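You operate a simulated robot arm through the tools that you are given. There is no shell and no other tool.

You run a simulated robot arm. Do the job below in one go: nothing can be reset, and whatever is moved stays where it is left.

## Task
Print the loaded board, move it to OUT and lower the frame.
Fine: one stroke, with the frame latched; latch left free at the end; the lamp and the other boards stay.

The check looks at the end state, three seconds after you hand in, the way a careful person would. Anything else that was tipped, shoved, dropped, spilled or broken makes it a failure.

## Robot
A 6-joint arm with a four-finger gripper, fixed in place. Base frame: the origin is at the foot of the arm, x ahead of it, y to its left, z up. Lengths are in mm, angles in degrees, forces in N, time in s.
Its first joint turns from -166.0 to 166.0 degrees. Payload 3.67 kg.
The TCP is the grasp point between the finger pads, 28 mm short of the fingertips. In the tool frame z runs along the fingers and y along their closing line. Largest opening 112 mm; the body of the gripper starts 73 mm behind the TCP.
Orientation is that of the tool frame in the base frame, as a unit quaternion [w, x, y, z]. With the fingers straight down and closing along the base's y, the tool's x points along the base's -x, its y along +y and its z along -z.

## Interface
- The arm moves only by the tool nudge_tool. Its argument "rows" is a list of rows, each an object of numbers (a shift or turn left out is 0, a gripper value left out holds the last): "dx", "dy", "dz": the shift along the tool's x, y, z in units of 300 mm (1.0 is 300 mm); "ax", "ay", "az": the turn, a rotation vector about the tool's x, y, z in units of 180 degrees (1.0 is 180 degrees). In form: [{"dx": .., "dy": .., "dz": .., "ax": .., "ay": .., "az": ..}, ...]. A call has 1 to 20 rows; each row is the pose to reach, as a shift and turn from the pose commanded when the call began, along the tool's axes at that moment. "jaw" is the opening, from 0 (shut) to 1 (fully open), set as the call begins (left out, the last holds). A call with a number of a shift or a turn outside -1 to 1 is refused whole. Each row takes 0.2 s and may step no farther than 50 mm and 8.6 degrees from the row before; otherwise, or with a gripper value out of range, the whole call is refused. A pose out of reach is approached as far as the arm can. The call stops where the force on the tool passes 90 N (or 10 N more than at its start, if that is more) or the arm is blocked; 0.2 s more then pass. Each finger halts on what it meets, pressing with about 25 N; the grip force reading is that of the motor and also rises with nothing between the fingers. The clock runs only during rows and for 0.2 s after the last one: add rows that repeat a pose to give the fingers time. It gives the time, the measured TCP pose, the force on the tool (base axes), the opening and the grip force at its end, in the units of the frame above (readings bear some noise), with the torque about the TCP (base axes, N m) and any sound that the robot's microphone picked up.
- Cameras (640 x 400 px; columns grow to the right, rows downward): "scene" is fixed at [49, -500, 1685.3]; the picture's right is [-0.31, -0.95, 0.00], its down [-0.82, 0.27, -0.50] and it looks along [0.48, -0.16, -0.86] (base axes); focal length 351 px, centre (320, 200). "wrist" rides on the gripper at [60, -18, -104] in the tool frame; the picture's right is [0.29, 0.96, 0.00], its down [-0.80, 0.24, -0.55] and it looks along [-0.53, 0.16, 0.83] (tool axes); focal length 234 px, centre (320, 200). There is no depth. A picture from a camera that has moved, and an enlarged one, comes with that camera's place and axes in the base frame and with its lens.
- get_image(camera): a new picture of that camera. The clock stands still meanwhile.
- close_up(camera, box): a new picture of the part [left, top, right, bottom] of that camera's present view, enlarged. The clock stands still meanwhile.
- hand_in(): hands the job in; it is judged then, once.

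Nothing tells you positions but the pictures and the camera data. Unless the task says otherwise, let go and move clear before handing in.

The tools are called as name(argument=value, ...) on one line, values as JSON. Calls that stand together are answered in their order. nudge_tool: Moves the arm, as the interface text tells. Its arguments: {"type":"object","properties":{"rows":{"type":"array","items":{"type":"object","properties":{"dx":{"type":"number"},"dy":{"type":"number"},"dz":{"type":"number"},"ax":{"type":"number"},"ay":{"type":"number"},"az":{"type":"number"}}}},"jaw":{"type":"number"}},"required":["rows"]} The other tools are called the same way: get_image (camera) takes a picture; close_up (camera, box) takes an enlarged picture of a part of a camera's view; hand_in () hands the job in.

At the start:

```text
time: 0.0
ee_pos: [384.3, -397.7, 1311.9]
tool_rot: [0.001, 0.0, 1.0, 0.001]
wrist_force: [-0.2, 0.8, -0.7]
torque: [-0.03, 0.01, -0.03]
width: 111.8
grip_force: 0.0
```

scene: 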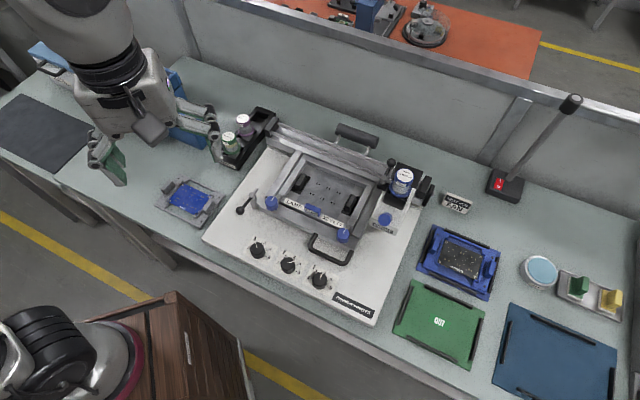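
wrist: 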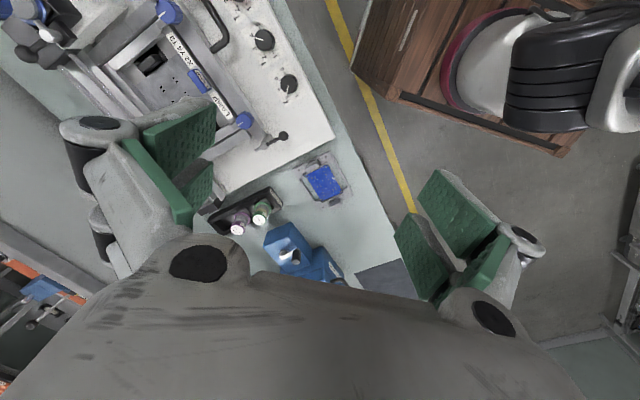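

I see a stencil printer on the bench with a hinged frame, knobs, a squeegee, boards around it and a green OUT mat at right. I'll take close-ups first to understand the mechanism.

close_up(camera="scene", box=[200, 100, 460, 330])

close_up(camera="scene", box=[250, 130, 370, 205])

close_up(camera="scene", box=[250, 190, 370, 265])

close_up(camera="scene", box=[340, 140, 500, 240])

close_up(camera="scene", box=[380, 210, 540, 310])

close_up(camera="scene", box=[380, 240, 640, 400])

close_up(camera="scene", box=[140, 90, 290, 220])

close_up(camera="wrist", box=[40, 0, 360, 280])

```text
1.74 times, centred on (330, 215) of scene
camera zoom: at [49.0, -500.0, 1685.3], right [-0.31, -0.95, 0.0], down [-0.82, 0.27, -0.5], along [0.48, -0.16, -0.86], focal length 610 px, centre (303, 174)
```

zoom: 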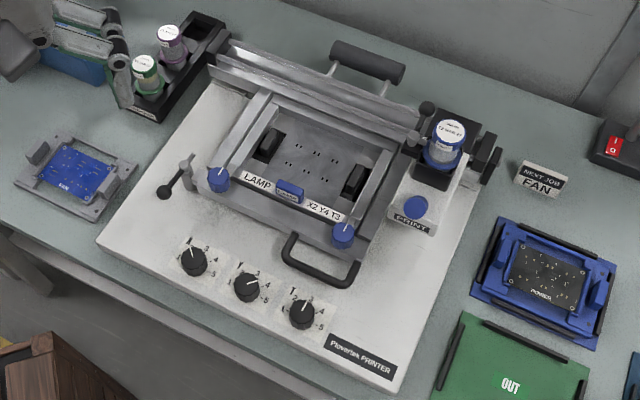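

```text
5.33 times, centred on (310, 168) of scene
camera zoom: at [49.0, -500.0, 1685.3], right [-0.31, -0.95, 0.0], down [-0.82, 0.27, -0.5], along [0.48, -0.16, -0.86], focal length 1871 px, centre (373, 373)
```

zoom: 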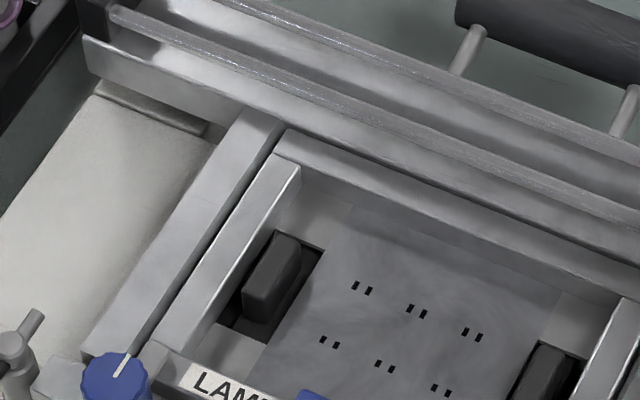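

```text
5.33 times, centred on (310, 228) of scene
camera zoom: at [49.0, -500.0, 1685.3], right [-0.31, -0.95, 0.0], down [-0.82, 0.27, -0.5], along [0.48, -0.16, -0.86], focal length 1871 px, centre (373, 53)
```

zoom: 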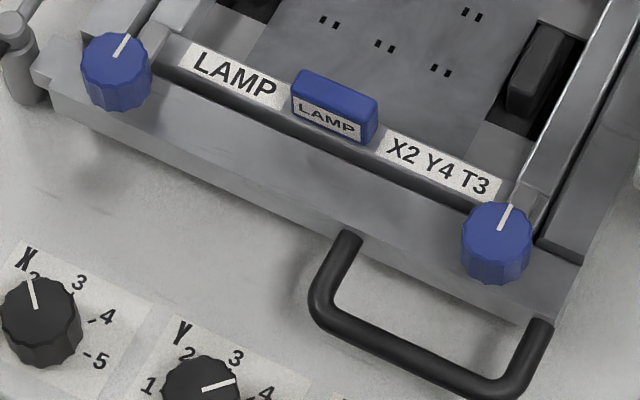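

```text
4.00 times, centred on (420, 190) of scene
camera zoom: at [49.0, -500.0, 1685.3], right [-0.31, -0.95, 0.0], down [-0.82, 0.27, -0.5], along [0.48, -0.16, -0.86], focal length 1403 px, centre (-80, 240)
```

zoom: 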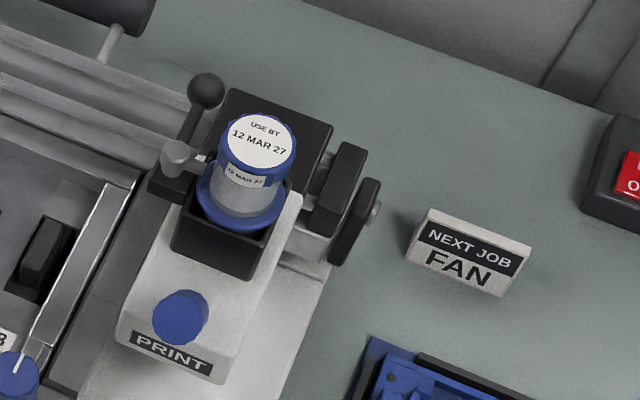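

```text
4.00 times, centred on (460, 260) of scene
camera zoom: at [49.0, -500.0, 1685.3], right [-0.31, -0.95, 0.0], down [-0.82, 0.27, -0.5], along [0.48, -0.16, -0.86], focal length 1403 px, centre (-240, -40)
```

zoom: 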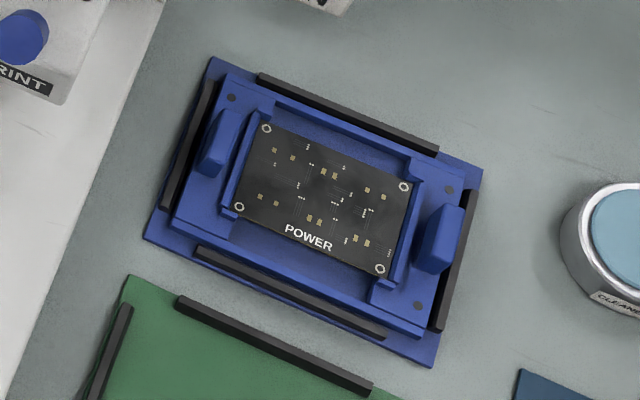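

```text
2.46 times, centred on (510, 320) of scene
camera zoom: at [49.0, -500.0, 1685.3], right [-0.31, -0.95, 0.0], down [-0.82, 0.27, -0.5], along [0.48, -0.16, -0.86], focal length 864 px, centre (-148, -95)
```

zoom: 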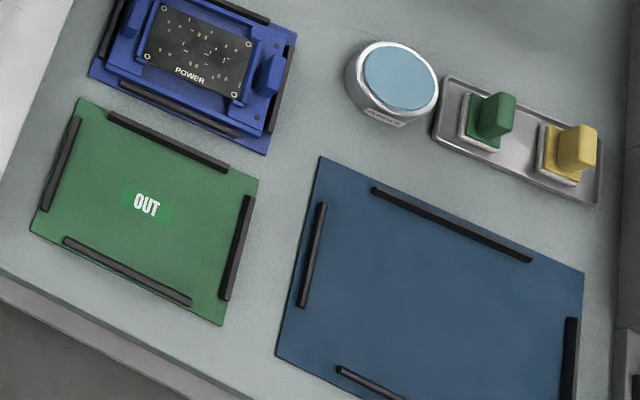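

```text
3.08 times, centred on (215, 155) of scene
camera zoom: at [49.0, -500.0, 1685.3], right [-0.31, -0.95, 0.0], down [-0.82, 0.27, -0.5], along [0.48, -0.16, -0.86], focal length 1080 px, centre (643, 338)
```

zoom: 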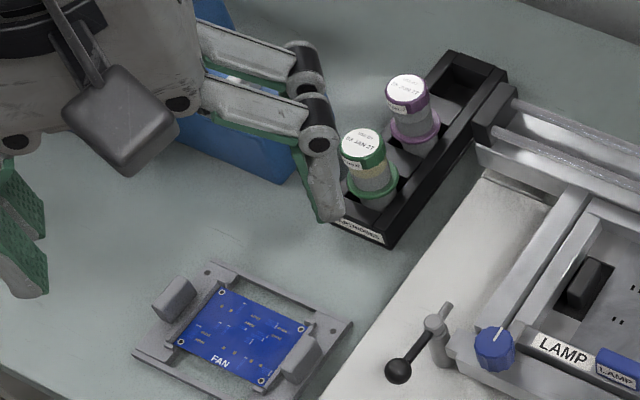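

```text
1.43 times, centred on (200, 140) of wrist
camera zoom: at [323.0, -416.3, 1416.1], right [-0.29, 0.96, 0.0], down [0.8, 0.24, 0.55], along [0.53, 0.16, -0.83], focal length 334 px, centre (491, 286)
```

zoom: 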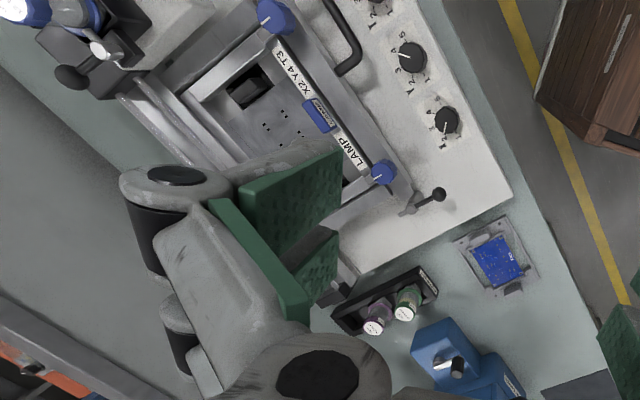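

The printer's frame carries a LAMP stencil marked X2 Y4 T3, with a latch lever likely at front left and a PRINT button at right. I'll zoom in on dials, levers, the lamp post and the feeder.

close_up(camera="scene", box=[235, 225, 345, 295])

close_up(camera="scene", box=[225, 180, 285, 220])

close_up(camera="scene", box=[370, 150, 440, 240])

close_up(camera="scene", box=[470, 80, 600, 210])

close_up(camera="scene", box=[280, 155, 380, 225])

close_up(camera="scene", box=[300, 105, 420, 180])

close_up(camera="wrist", box=[240, 130, 400, 290])

close_up(camera="wrist", box=[0, 0, 140, 100])

```text
5.71 times, centred on (290, 260) of scene
camera zoom: at [49.0, -500.0, 1685.3], right [-0.31, -0.95, 0.0], down [-0.82, 0.27, -0.5], along [0.48, -0.16, -0.86], focal length 2005 px, centre (491, -143)
```

zoom: 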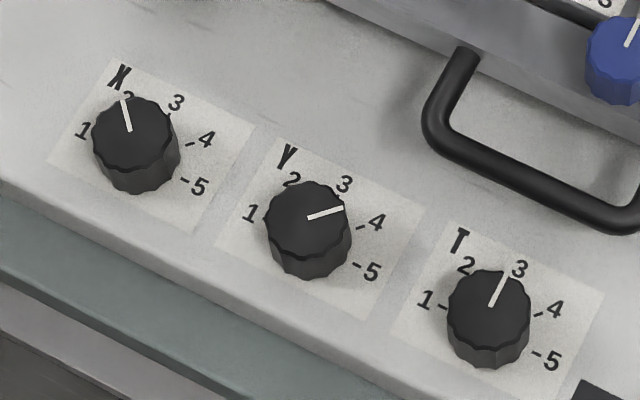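

```text
10.00 times, centred on (255, 200) of scene
camera zoom: at [49.0, -500.0, 1685.3], right [-0.31, -0.95, 0.0], down [-0.82, 0.27, -0.5], along [0.48, -0.16, -0.86], focal length 3509 px, centre (970, 200)
```

zoom: 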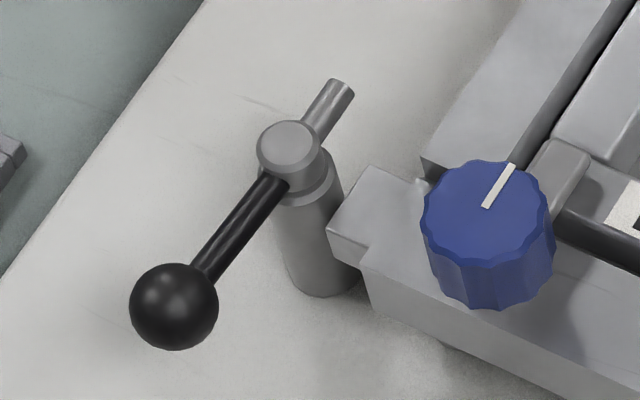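

```text
4.44 times, centred on (405, 195) of scene
camera zoom: at [49.0, -500.0, 1685.3], right [-0.31, -0.95, 0.0], down [-0.82, 0.27, -0.5], along [0.48, -0.16, -0.86], focal length 1559 px, centre (-58, 222)
```

zoom: 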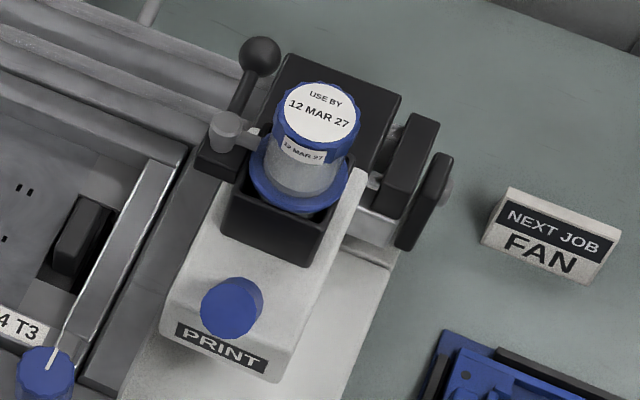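

```text
3.08 times, centred on (535, 145) of scene
camera zoom: at [49.0, -500.0, 1685.3], right [-0.31, -0.95, 0.0], down [-0.82, 0.27, -0.5], along [0.48, -0.16, -0.86], focal length 1080 px, centre (-342, 369)
```

zoom: 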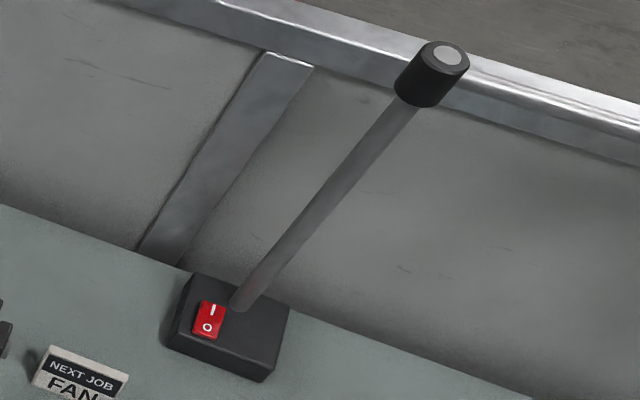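

```text
5.71 times, centred on (330, 190) of scene
camera zoom: at [49.0, -500.0, 1685.3], right [-0.31, -0.95, 0.0], down [-0.82, 0.27, -0.5], along [0.48, -0.16, -0.86], focal length 2005 px, centre (263, 257)
```

zoom: 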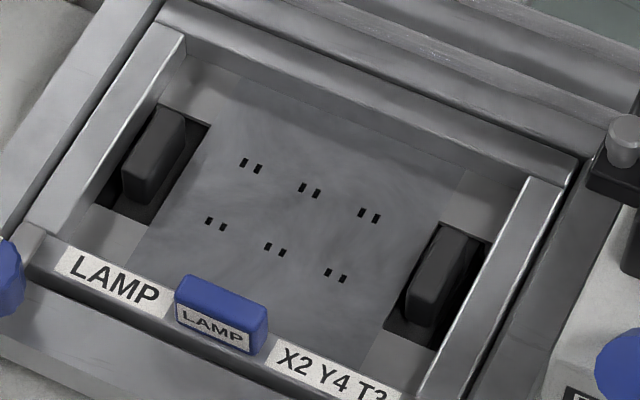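

```text
5.33 times, centred on (360, 142) of scene
camera zoom: at [49.0, -500.0, 1685.3], right [-0.31, -0.95, 0.0], down [-0.82, 0.27, -0.5], along [0.48, -0.16, -0.86], focal length 1871 px, centre (107, 507)
```

zoom: 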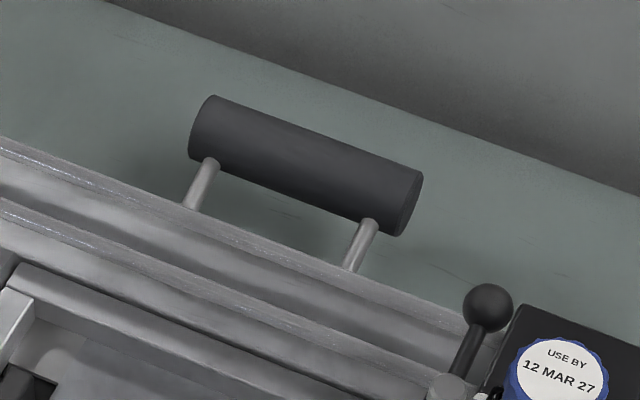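

```text
2.50 times, centred on (320, 210) of wrist
camera zoom: at [323.0, -416.3, 1416.1], right [-0.29, 0.96, 0.0], down [0.8, 0.24, 0.55], along [0.53, 0.16, -0.83], focal length 585 px, centre (320, 175)
```

zoom: 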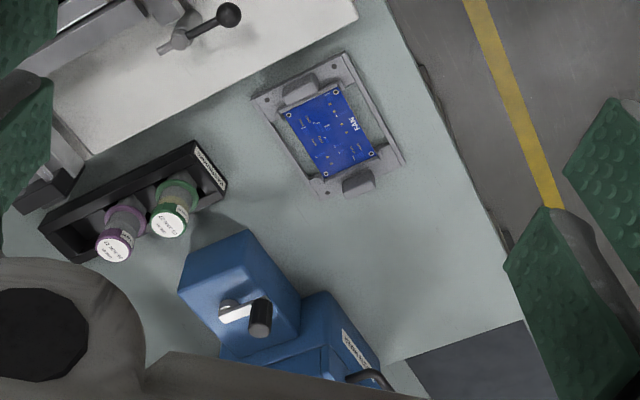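

```text
4.00 times, centred on (70, 50) of wrist
camera zoom: at [323.0, -416.3, 1416.1], right [-0.29, 0.96, 0.0], down [0.8, 0.24, 0.55], along [0.53, 0.16, -0.83], focal length 937 px, centre (1320, 800)
```

zoom: 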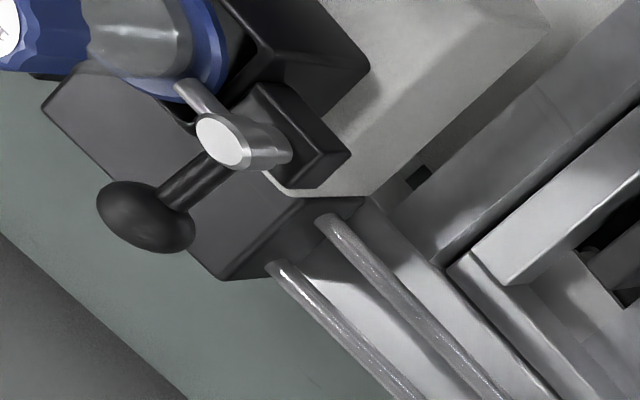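

The dials already read X2 Y4 T3, matching the stencil; the machine is turned 45° to the base, with its front facing the arm, and table height is about z≈875. The latch pin at front left stands free of the frame's tab. I'll move above the machine and turn to align with it for a better look.

nudge_tool(rows=[{"dx": -0.018, "dy": -0.097, "dz": 0.034, "az": 0.0417}, {"dx": -0.037, "dy": -0.194, "dz": 0.069, "az": 0.0833}, {"dx": -0.055, "dy": -0.291, "dz": 0.103, "az": 0.125}, {"dx": -0.073, "dy": -0.389, "dz": 0.138, "az": 0.1667}, {"dx": -0.092, "dy": -0.486, "dz": 0.172, "az": 0.2083}, {"dx": -0.11, "dy": -0.583, "dz": 0.207, "az": 0.25}])

get_image(camera="wrist")

get_image(camera="scene")

```text
time: 1.4
ee_pos: [416.7, -572.3, 1253.5]
tool_rot: [0.001, 0.384, 0.923, 0.0]
wrist_force: [0.2, 0.6, 0.1]
torque: [-0.06, -0.03, -0.01]
width: 111.9
grip_force: 0.0
```

```text
taken
camera wrist: at [361.6, -543.0, 1355.9], right [0.48, 0.88, 0.0], down [0.73, -0.4, 0.55], along [0.49, -0.26, -0.83], focal length 234 px, centre (320, 200)
```

wrist: 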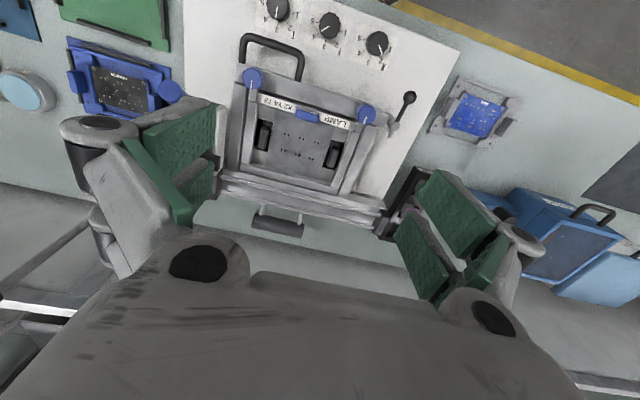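

```text
taken
```

scene: 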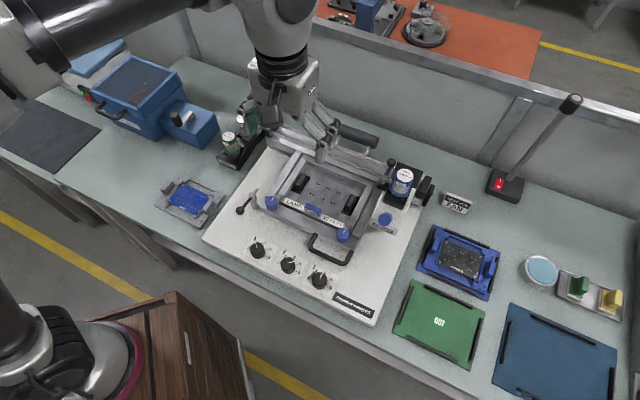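

I now have a view of the machine from the wrist camera (upside down). Zooming in on the key parts to triangulate them.

close_up(camera="wrist", box=[200, 40, 440, 250])

close_up(camera="wrist", box=[340, 80, 440, 145])

close_up(camera="wrist", box=[220, 90, 380, 190])

close_up(camera="wrist", box=[0, 0, 200, 125])

close_up(camera="scene", box=[60, 40, 240, 180])

```text
1.90 times, centred on (320, 145) of wrist
camera zoom: at [361.6, -543.0, 1355.9], right [0.48, 0.88, 0.0], down [0.73, -0.4, 0.55], along [0.49, -0.26, -0.83], focal length 446 px, centre (320, 305)
```

zoom: 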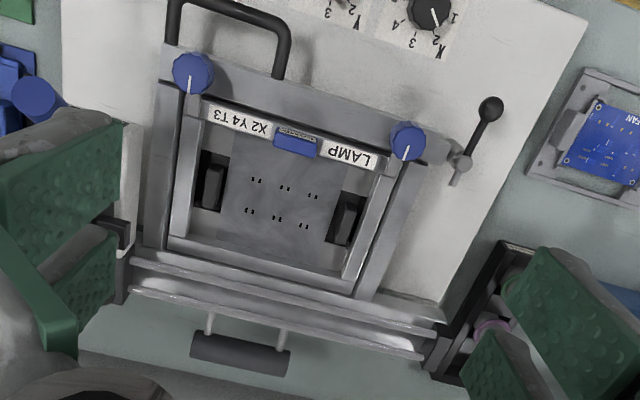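

```text
6.15 times, centred on (390, 112) of wrist
camera zoom: at [361.6, -543.0, 1355.9], right [0.48, 0.88, 0.0], down [0.73, -0.4, 0.55], along [0.49, -0.26, -0.83], focal length 1441 px, centre (-111, 738)
```

zoom: 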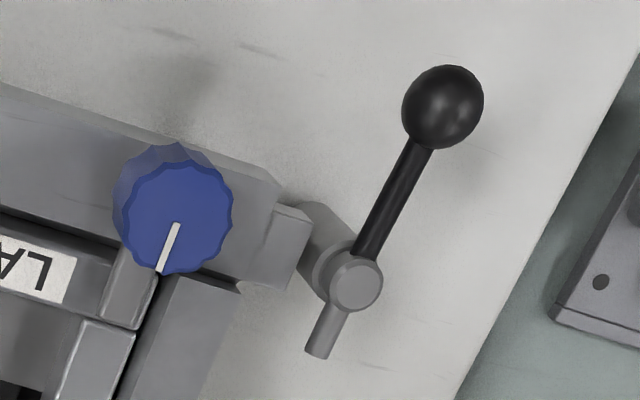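

```text
4.00 times, centred on (300, 140) of wrist
camera zoom: at [361.6, -543.0, 1355.9], right [0.48, 0.88, 0.0], down [0.73, -0.4, 0.55], along [0.49, -0.26, -0.83], focal length 937 px, centre (400, 440)
```

zoom: 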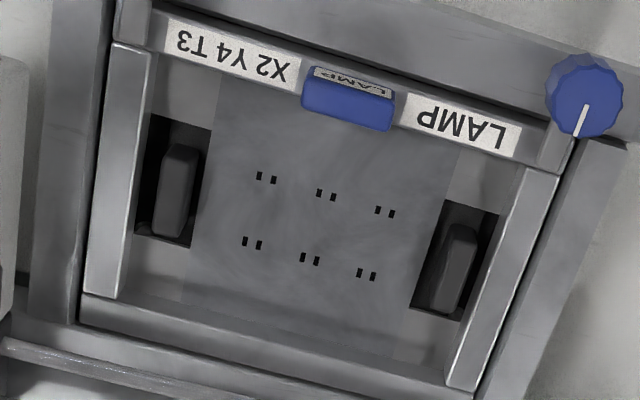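

```text
3.20 times, centred on (100, 62) of wrist
camera zoom: at [361.6, -543.0, 1355.9], right [0.48, 0.88, 0.0], down [0.73, -0.4, 0.55], along [0.49, -0.26, -0.83], focal length 749 px, centre (1024, 640)
```

zoom: 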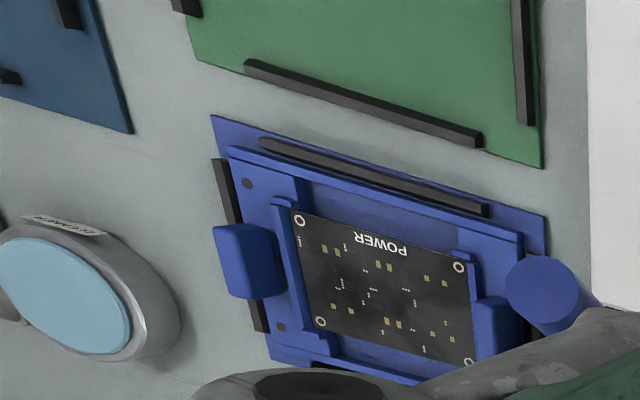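

```text
2.86 times, centred on (150, 110) of scene
camera zoom: at [49.0, -500.0, 1685.3], right [-0.31, -0.95, 0.0], down [-0.82, 0.27, -0.5], along [0.48, -0.16, -0.86], focal length 1002 px, centre (806, 457)
```

zoom: 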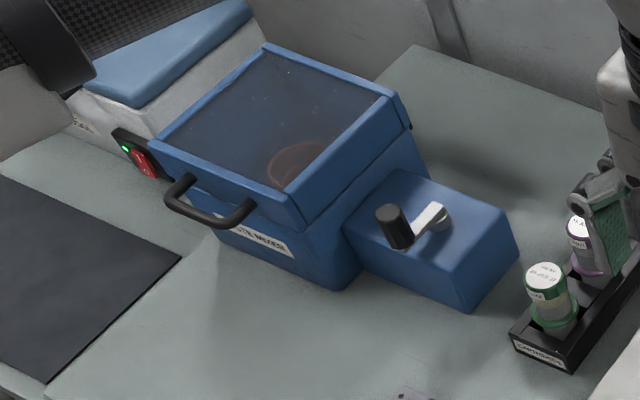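

The latch pivot is near (machine coords) left-front, with its ball lever pointing forward and the pin pointing back, so it must be turned about 90° clockwise to hold the tab. Next I'll look at the PRINT button area and handle from closer.

nudge_tool(rows=[{"dx": 0.022, "dy": -0.1, "dz": 0.059}, {"dx": 0.044, "dy": -0.2, "dz": 0.118}, {"dx": 0.0667, "dy": -0.3, "dz": 0.177}])

get_image(camera="wrist")

close_up(camera="wrist", box=[180, 60, 340, 160])

close_up(camera="wrist", box=[200, 0, 460, 160])

close_up(camera="scene", box=[370, 150, 440, 240])

```text
time: 2.2
ee_pos: [336.8, -624.1, 1198.5]
tool_rot: [0.0, 0.383, 0.924, 0.0]
wrist_force: [0.5, -0.5, 0.2]
torque: [-0.04, 0.03, 0.02]
width: 112.0
grip_force: 0.1
```

```text
taken
camera wrist: at [282.3, -594.6, 1302.5], right [0.47, 0.88, 0.0], down [0.73, -0.39, 0.55], along [0.49, -0.26, -0.83], focal length 234 px, centre (320, 200)
```

wrist: 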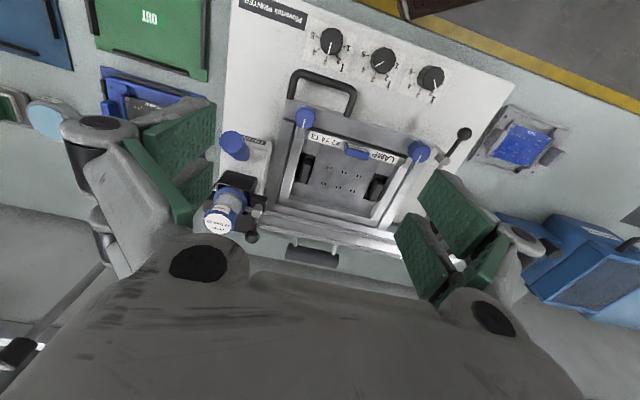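

```text
4.00 times, centred on (260, 110) of wrist
camera zoom: at [282.3, -594.6, 1302.5], right [0.47, 0.88, 0.0], down [0.73, -0.39, 0.55], along [0.49, -0.26, -0.83], focal length 937 px, centre (560, 560)
```

zoom: 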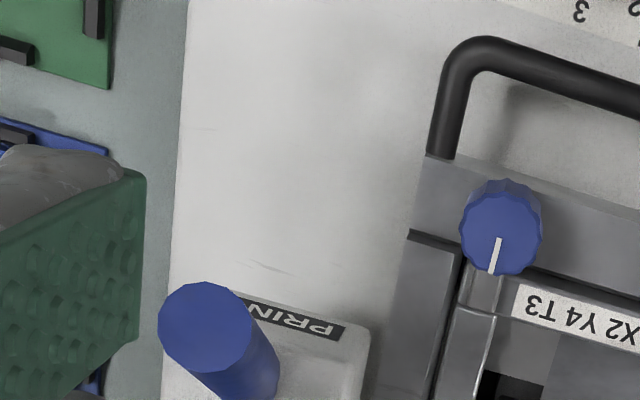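

```text
2.46 times, centred on (330, 80) of wrist
camera zoom: at [282.3, -594.6, 1302.5], right [0.47, 0.88, 0.0], down [0.73, -0.39, 0.55], along [0.49, -0.26, -0.83], focal length 576 px, centre (295, 495)
```

zoom: 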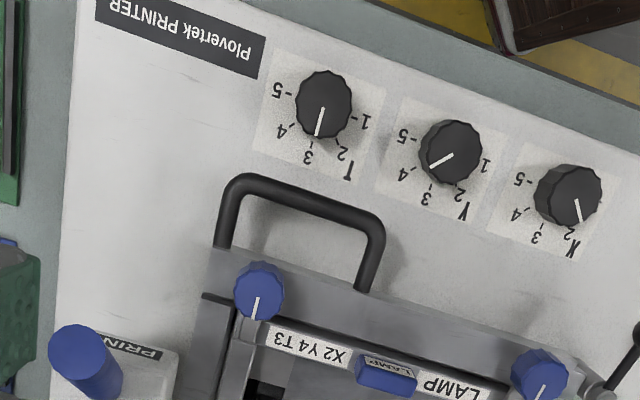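

```text
4.44 times, centred on (405, 195) of scene
camera zoom: at [49.0, -500.0, 1685.3], right [-0.31, -0.95, 0.0], down [-0.82, 0.27, -0.5], along [0.48, -0.16, -0.86], focal length 1559 px, centre (-58, 222)
```

zoom: 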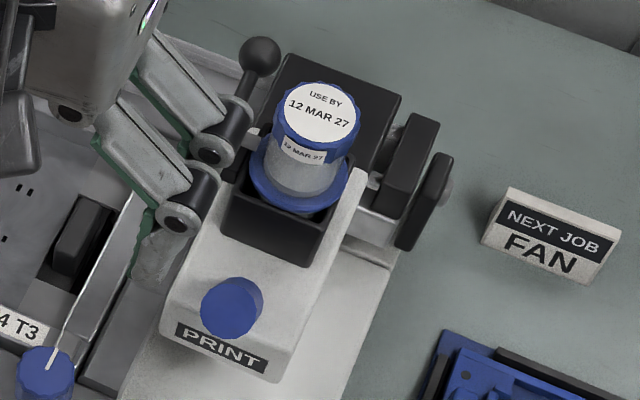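

The dials are confirmed X2, Y4, T3. The PRINT button is a tilted, tall blue cylinder on the right housing; I'll look more closely at it.

close_up(camera="wrist", box=[190, 110, 310, 250])

close_up(camera="wrist", box=[190, 120, 270, 170])

close_up(camera="scene", box=[360, 200, 424, 240])

close_up(camera="wrist", box=[270, 100, 430, 280])

```text
2.86 times, centred on (250, 180) of wrist
camera zoom: at [282.3, -594.6, 1302.5], right [0.47, 0.88, 0.0], down [0.73, -0.39, 0.55], along [0.49, -0.26, -0.83], focal length 669 px, centre (520, 257)
```

zoom: 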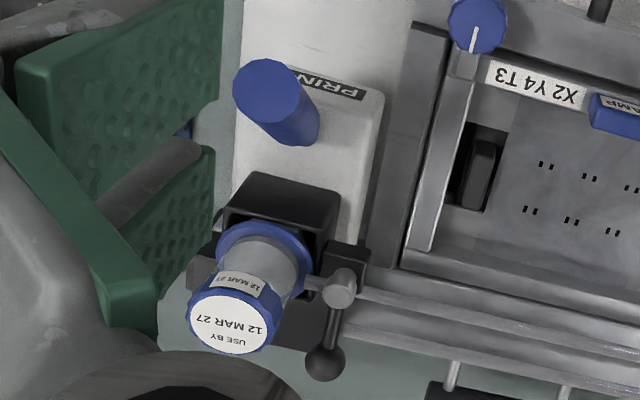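

```text
8.00 times, centred on (230, 145) of wrist
camera zoom: at [282.3, -594.6, 1302.5], right [0.47, 0.88, 0.0], down [0.73, -0.39, 0.55], along [0.49, -0.26, -0.83], focal length 1873 px, centre (1040, 640)
```

zoom: 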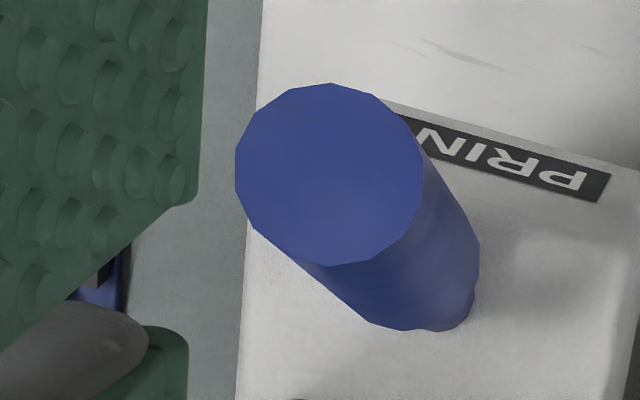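

```text
10.00 times, centred on (392, 220) of scene
camera zoom: at [49.0, -500.0, 1685.3], right [-0.31, -0.95, 0.0], down [-0.82, 0.27, -0.5], along [0.48, -0.16, -0.86], focal length 3509 px, centre (-400, 0)
```

zoom: 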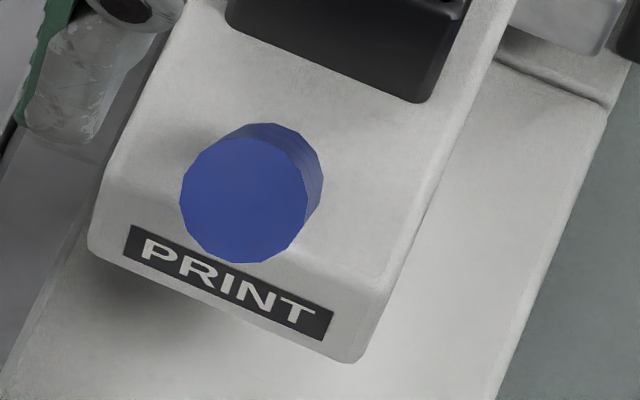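

```text
2.22 times, centred on (350, 190) of wrist
camera zoom: at [282.3, -594.6, 1302.5], right [0.47, 0.88, 0.0], down [0.73, -0.39, 0.55], along [0.49, -0.26, -0.83], focal length 520 px, centre (253, 222)
```

zoom: 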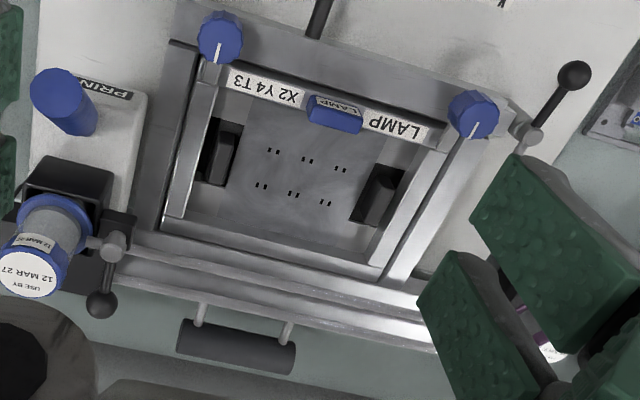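

PRINT's button top is at about machine (287, 736, z≈1055), leaning ~35° to the front. Plan: latch first. I'll close the fingers and move above the gap just right of the latch ball.

nudge_tool(jaw=0, rows=[{"dx": 0.011, "dy": 0.113, "dz": 0.077}, {"dx": 0.022, "dy": 0.226, "dz": 0.154}, {"dx": 0.033, "dy": 0.339, "dz": 0.231}, {"dx": 0.044, "dy": 0.452, "dz": 0.308}, {"dx": 0.055, "dy": 0.565, "dz": 0.385}, {"dx": 0.065, "dy": 0.677, "dz": 0.4617}])

get_image(camera="wrist")

close_up(camera="scene", box=[200, 140, 320, 240])

```text
time: 3.6
ee_pos: [467.7, -464.2, 1057.7]
tool_rot: [0.001, 0.384, 0.923, 0.0]
wrist_force: [0.2, 0.0, 0.3]
torque: [0.0, 0.01, -0.02]
width: 0.0
grip_force: 24.8
```

```text
taken
camera wrist: at [412.0, -436.2, 1161.1], right [0.47, 0.88, 0.0], down [0.73, -0.39, 0.55], along [0.49, -0.26, -0.83], focal length 234 px, centre (320, 200)
```

wrist: 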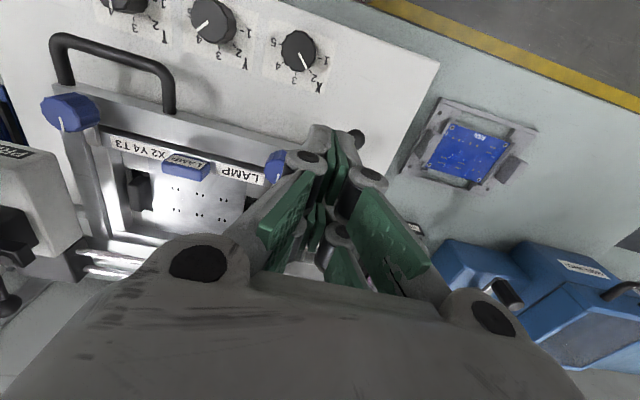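

```text
4.00 times, centred on (260, 190) of scene
camera zoom: at [49.0, -500.0, 1685.3], right [-0.31, -0.95, 0.0], down [-0.82, 0.27, -0.5], along [0.48, -0.16, -0.86], focal length 1403 px, centre (560, 240)
```

zoom: 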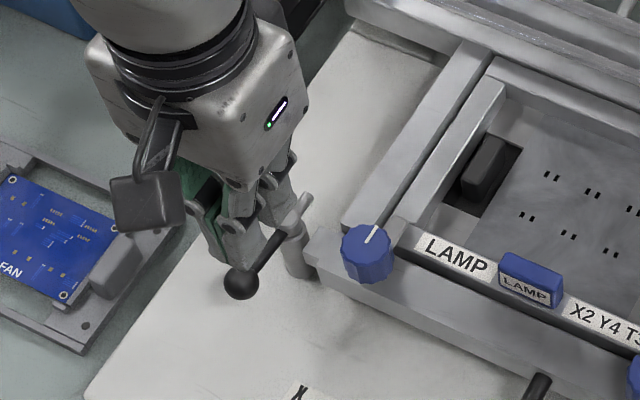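

The closed fingertips are in front-right of the latch ball. I'll lower them beside the lever, then sweep it clockwise.

nudge_tool(rows=[{"dz": 0.13}, {"dz": 0.26}, {"dz": 0.389}])

close_up(camera="scene", box=[200, 140, 320, 240])

```text
time: 4.4
ee_pos: [468.0, -466.5, 940.4]
tool_rot: [0.001, 0.383, 0.924, -0.001]
wrist_force: [0.9, 0.0, -0.2]
torque: [-0.04, 0.0, -0.05]
width: 0.0
grip_force: 25.3
```

```text
4.00 times, centred on (260, 190) of scene
camera zoom: at [49.0, -500.0, 1685.3], right [-0.31, -0.95, 0.0], down [-0.82, 0.27, -0.5], along [0.48, -0.16, -0.86], focal length 1403 px, centre (560, 240)
```

zoom: 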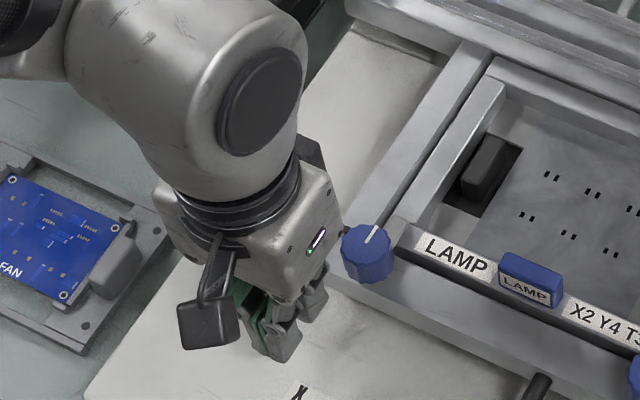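

Now sweeping the latch lever clockwise, first half.

nudge_tool(rows=[{"dx": -0.012, "dy": 0.03}, {"dx": -0.018, "dy": 0.0597, "az": 0.0278}, {"dx": -0.0117, "dy": 0.0833, "az": 0.0722}, {"dx": -0.009, "dy": 0.1083, "az": 0.1167}, {"dx": -0.0097, "dy": 0.133, "az": 0.1611}, {"dx": -0.014, "dy": 0.1573, "az": 0.2056}, {"dx": -0.0217, "dy": 0.181, "az": 0.25}])

close_up(camera="scene", box=[200, 140, 320, 240])

get_image(camera="wrist")

```text
time: 6.0
ee_pos: [511.0, -431.4, 943.0]
tool_rot: [0.0, 0.708, 0.706, 0.0]
wrist_force: [-0.2, -0.1, -0.4]
torque: [0.0, 0.01, -0.01]
width: 0.0
grip_force: 24.8
```

```text
4.00 times, centred on (260, 190) of scene
camera zoom: at [49.0, -500.0, 1685.3], right [-0.31, -0.95, 0.0], down [-0.82, 0.27, -0.5], along [0.48, -0.16, -0.86], focal length 1403 px, centre (560, 240)
```

zoom: 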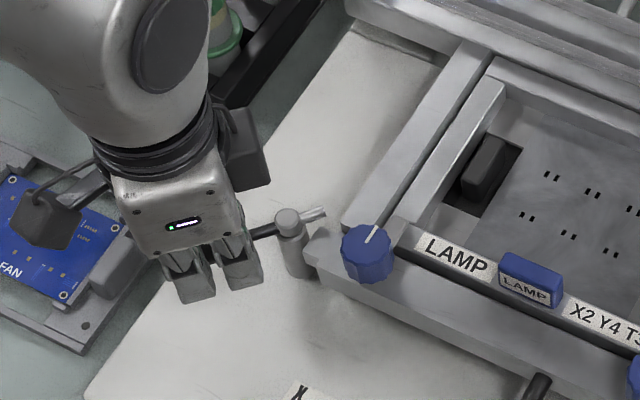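

```text
taken
camera wrist: at [493.5, -371.9, 1046.0], right [0.96, 0.28, 0.0], down [0.24, -0.8, 0.55], along [0.16, -0.53, -0.83], focal length 234 px, centre (320, 200)
```

wrist: 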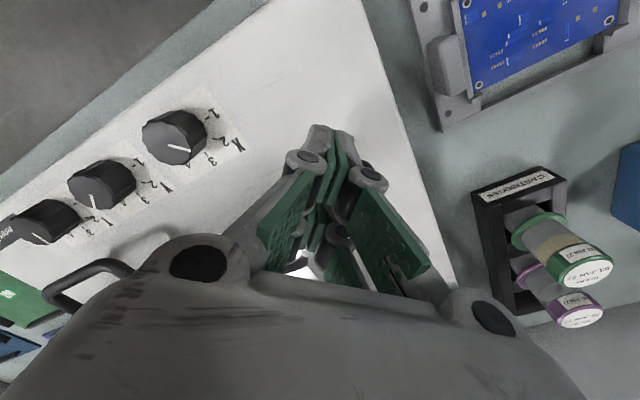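

The lever turned easily and the pin is swinging toward the tab. I'll complete the sweep to 90°.

nudge_tool(rows=[{"dx": 0.008, "dy": 0.023, "az": 0.0444}, {"dx": 0.013, "dy": 0.0477, "az": 0.0889}, {"dx": 0.0143, "dy": 0.072, "az": 0.1333}, {"dx": 0.0123, "dy": 0.097, "az": 0.1778}, {"dx": 0.0067, "dy": 0.1213, "az": 0.2222}, {"dx": 0.0017, "dy": 0.1357, "az": 0.25}])

close_up(camera="scene", box=[220, 170, 300, 230])

```text
time: 7.4
ee_pos: [552.7, -430.2, 941.9]
tool_rot: [0.0, 0.924, 0.382, 0.0]
wrist_force: [0.3, 1.0, 0.4]
torque: [0.02, -0.01, 0.03]
width: 0.0
grip_force: 25.0
```

```text
6.67 times, centred on (260, 200) of scene
camera zoom: at [49.0, -500.0, 1685.3], right [-0.31, -0.95, 0.0], down [-0.82, 0.27, -0.5], along [0.48, -0.16, -0.86], focal length 2339 px, centre (720, 200)
```

zoom: 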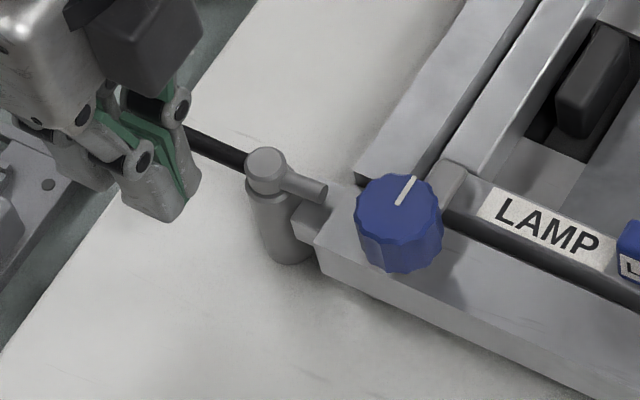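

The pin now lies across the frame's tab: latched. I'll back the finger off the ball, raise it, and move toward the PRINT button with the jaws open for viewing.

nudge_tool(rows=[{"dy": -0.05}, {"dy": -0.06, "dz": -0.15}, {"dy": -0.06, "dz": -0.3}, {"dy": -0.06, "dz": -0.45}])

nudge_tool(jaw=1, rows=[{"dx": -0.0556, "dz": -0.0185, "az": -0.0417}, {"dx": -0.1111, "dz": -0.037, "az": -0.0833}, {"dx": -0.1667, "dz": -0.0555, "az": -0.125}, {"dx": -0.2222, "dz": -0.074, "az": -0.1667}, {"dx": -0.2778, "dz": -0.0925, "az": -0.2083}, {"dx": -0.3333, "dz": -0.111, "az": -0.25}, {"dx": -0.3889, "dz": -0.1295, "az": -0.2917}, {"dx": -0.4444, "dz": -0.148, "az": -0.3333}, {"dx": -0.5, "dz": -0.1665, "az": -0.375}, {"dx": -0.5556, "dz": -0.185, "az": -0.4167}, {"dx": -0.6111, "dz": -0.2035, "az": -0.4583}, {"dx": -0.6667, "dz": -0.222, "az": -0.5}])

close_up(camera="scene", box=[220, 170, 300, 230])

get_image(camera="wrist")

```text
time: 8.4
ee_pos: [541.0, -418.3, 1076.3]
tool_rot: [-0.001, 0.924, 0.382, 0.0]
wrist_force: [0.5, -0.8, -0.6]
torque: [0.02, 0.06, 0.01]
width: 0.0
grip_force: 24.7
```

```text
time: 11.0
ee_pos: [398.8, -559.6, 1143.7]
tool_rot: [0.0, 0.382, 0.924, 0.0]
wrist_force: [-0.3, 0.0, 0.2]
torque: [-0.01, 0.04, 0.02]
width: 112.3
grip_force: 0.1
```

```text
6.67 times, centred on (260, 200) of scene
camera zoom: at [49.0, -500.0, 1685.3], right [-0.31, -0.95, 0.0], down [-0.82, 0.27, -0.5], along [0.48, -0.16, -0.86], focal length 2339 px, centre (720, 200)
```

zoom: 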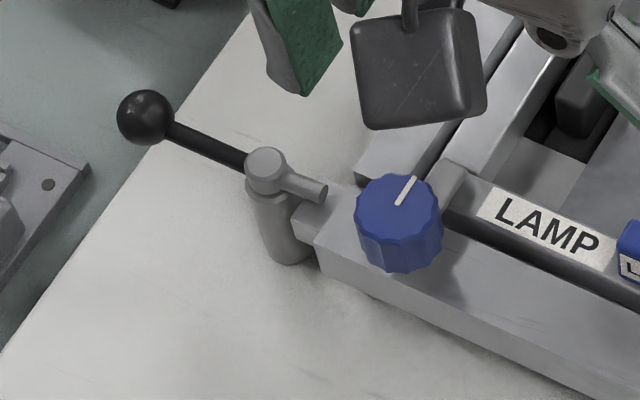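

```text
taken
camera wrist: at [342.6, -530.2, 1247.2], right [0.47, 0.88, 0.0], down [0.73, -0.39, 0.55], along [0.49, -0.26, -0.83], focal length 234 px, centre (320, 200)
```

wrist: 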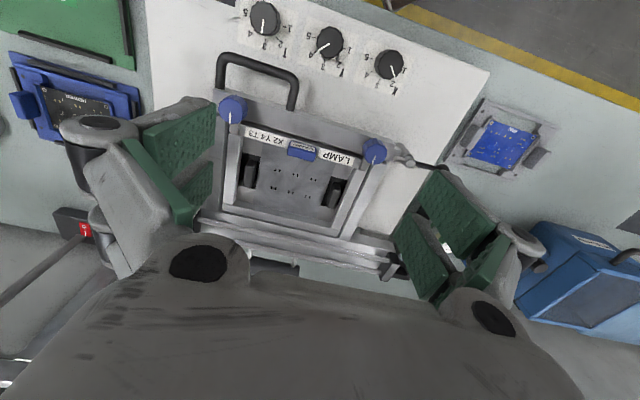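

Latch confirmed engaged. Now moving in front of the PRINT button, tilting the tool ~35° to line up with its axis, jaws open to view it.

nudge_tool(rows=[{"dx": 0.002, "dy": -0.116, "ay": -0.0389}, {"dx": 0.004, "dy": -0.232, "ay": -0.0778}, {"dx": 0.007, "dy": -0.347, "ay": -0.1167}, {"dx": 0.01, "dy": -0.463, "ay": -0.1556}, {"dx": 0.012, "dy": -0.579, "ay": -0.1944}])

get_image(camera="wrist")

close_up(camera="wrist", box=[240, 80, 400, 200])

close_up(camera="scene", box=[330, 150, 450, 260])

```text
time: 12.2
ee_pos: [270.1, -678.2, 1143.8]
tool_rot: [0.278, 0.364, 0.881, -0.115]
wrist_force: [0.3, 0.0, 0.4]
torque: [0.0, 0.04, -0.04]
width: 112.1
grip_force: 0.0
```

```text
taken
camera wrist: at [181.5, -614.3, 1194.1], right [0.51, 0.84, -0.17], down [0.41, -0.07, 0.91], along [0.76, -0.53, -0.38], focal length 234 px, centre (320, 200)
```

wrist: 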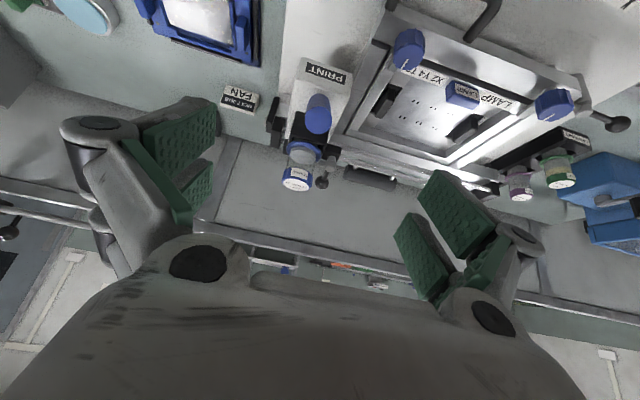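

```text
3.33 times, centred on (320, 140) of wrist
camera zoom: at [181.5, -614.3, 1194.1], right [0.51, 0.84, -0.17], down [0.41, -0.07, 0.91], along [0.76, -0.53, -0.38], focal length 781 px, centre (320, 400)
```

zoom: 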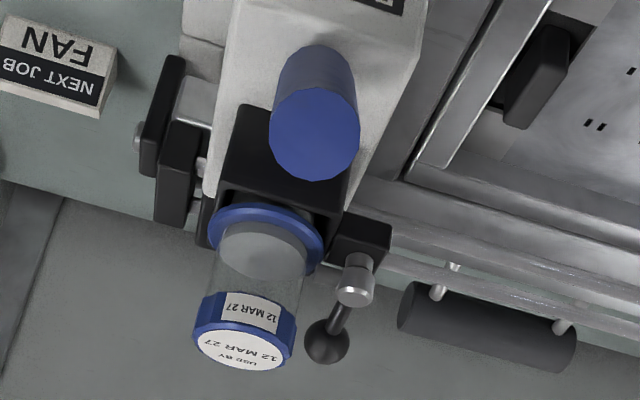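

```text
3.64 times, centred on (390, 205) of scene
camera zoom: at [49.0, -500.0, 1685.3], right [-0.31, -0.95, 0.0], down [-0.82, 0.27, -0.5], along [0.48, -0.16, -0.86], focal length 1276 px, centre (66, 182)
```

zoom: 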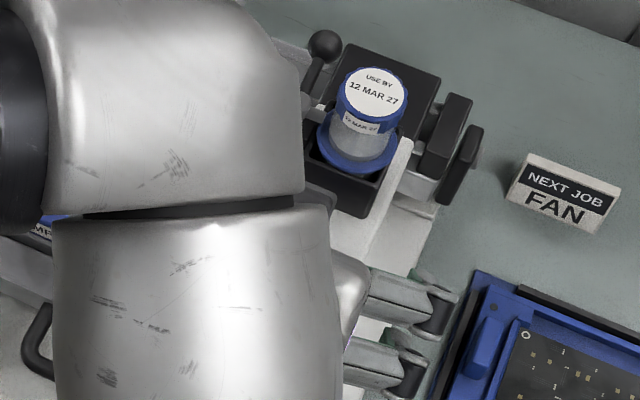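

The button is well lined up with the tool axis, about 122 mm ahead of the TCP. I'll close the fingers and approach to just short of contact.

nudge_tool(jaw=0, rows=[{"dy": -0.003, "dz": 0.06}, {"dy": -0.0067, "dz": 0.12}, {"dy": -0.0067, "dz": 0.19}, {"dy": -0.0067, "dz": 0.265}])

get_image(camera="wrist")

close_up(camera="wrist", box=[260, 80, 380, 180])

```text
time: 13.2
ee_pos: [301.4, -713.5, 1079.6]
tool_rot: [0.278, 0.364, 0.881, -0.115]
wrist_force: [-0.2, 0.0, 0.0]
torque: [-0.01, 0.02, 0.02]
width: 0.1
grip_force: 24.4
```

```text
taken
camera wrist: at [212.7, -648.5, 1128.9], right [0.51, 0.84, -0.17], down [0.41, -0.07, 0.91], along [0.76, -0.53, -0.38], focal length 234 px, centre (320, 200)
```

wrist: 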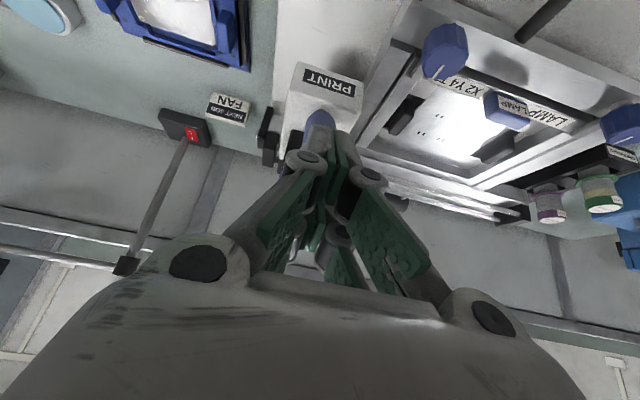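

```text
4.00 times, centred on (320, 130) of wrist
camera zoom: at [212.7, -648.5, 1128.9], right [0.51, 0.84, -0.17], down [0.41, -0.07, 0.91], along [0.76, -0.53, -0.38], focal length 937 px, centre (320, 480)
```

zoom: 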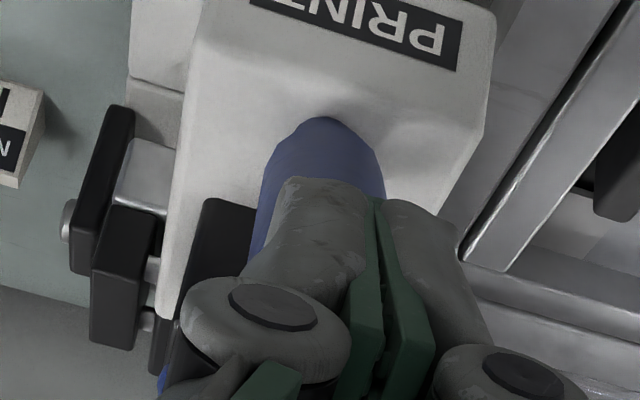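

The fingertips are about 14 mm short of the button. I'll press slowly along its axis, watching force and sound.

nudge_tool(rows=[{"dy": -0.0133, "dz": 0.02}, {"dy": -0.0133, "dz": 0.035}, {"dy": -0.0133, "dz": 0.045}, {"dy": -0.0133, "dz": 0.05}])

```text
time: 13.8
ee_pos: [300.7, -716.3, 1079.6]
tool_rot: [0.279, 0.364, 0.881, -0.117]
wrist_force: [-19.4, 42.9, 37.0]
torque: [0.83, 0.16, 0.31]
width: 0.0
grip_force: 35.7
stopped in row 3: the force on the tool passed its limit at 100 N (the readings are from after the stop); the commanded pose is now the measured one
```

The tool met firm resistance right away with no sound. I'll look before doing anything more.

get_image(camera="wrist")

close_up(camera="wrist", box=[240, 60, 400, 180])

get_image(camera="scene")

close_up(camera="scene", box=[330, 150, 450, 260])

```text
taken
camera wrist: at [210.7, -652.1, 1129.3], right [0.51, 0.84, -0.17], down [0.41, -0.06, 0.91], along [0.76, -0.53, -0.37], focal length 234 px, centre (320, 200)
```

wrist: 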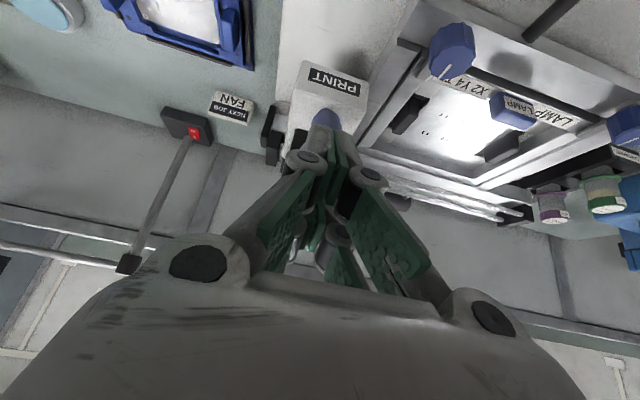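

```text
3.33 times, centred on (320, 120) of wrist
camera zoom: at [210.7, -652.1, 1129.3], right [0.51, 0.84, -0.17], down [0.41, -0.06, 0.91], along [0.76, -0.53, -0.37], focal length 781 px, centre (320, 467)
```

zoom: 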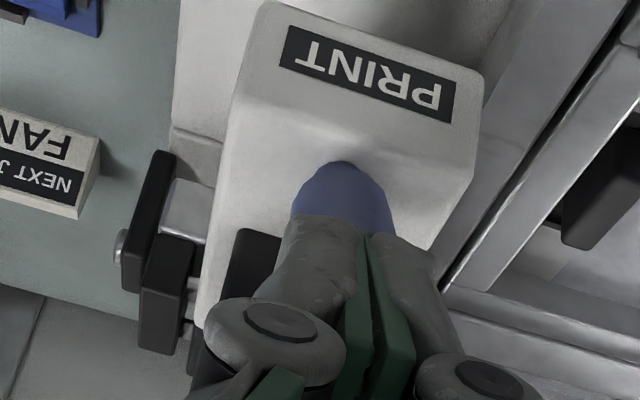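

```text
taken
```

scene: 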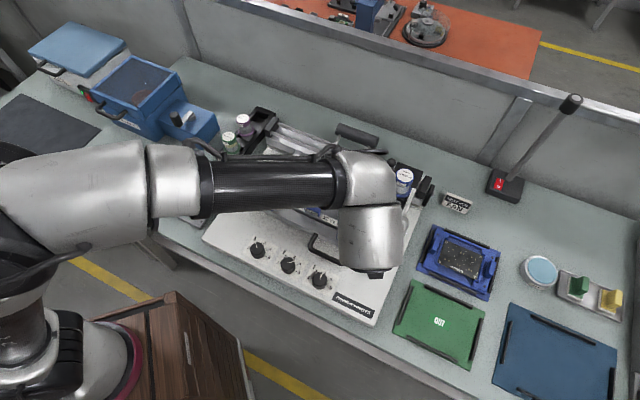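

```text
3.64 times, centred on (390, 205) of scene
camera zoom: at [49.0, -500.0, 1685.3], right [-0.31, -0.95, 0.0], down [-0.82, 0.27, -0.5], along [0.48, -0.16, -0.86], focal length 1276 px, centre (66, 182)
```

zoom: 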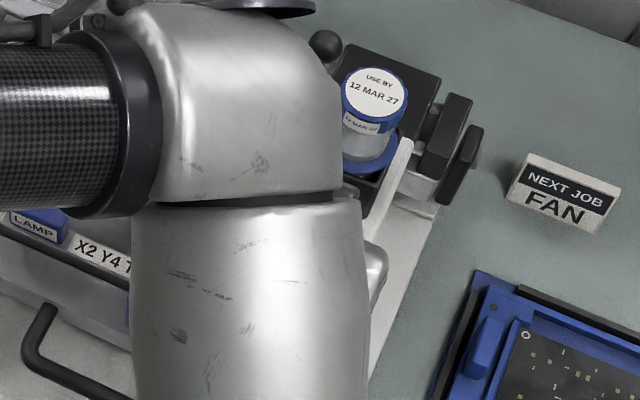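

The tips seem to sit on the button top. I'll hold still for a moment to read the steady force.

nudge_tool(rows=[{"dz": 0}])

```text
time: 14.2
ee_pos: [300.9, -716.0, 1078.9]
tool_rot: [0.28, 0.363, 0.881, -0.117]
wrist_force: [-23.5, 40.4, 47.3]
torque: [0.64, 0.15, 0.32]
width: 0.4
grip_force: 35.8
```

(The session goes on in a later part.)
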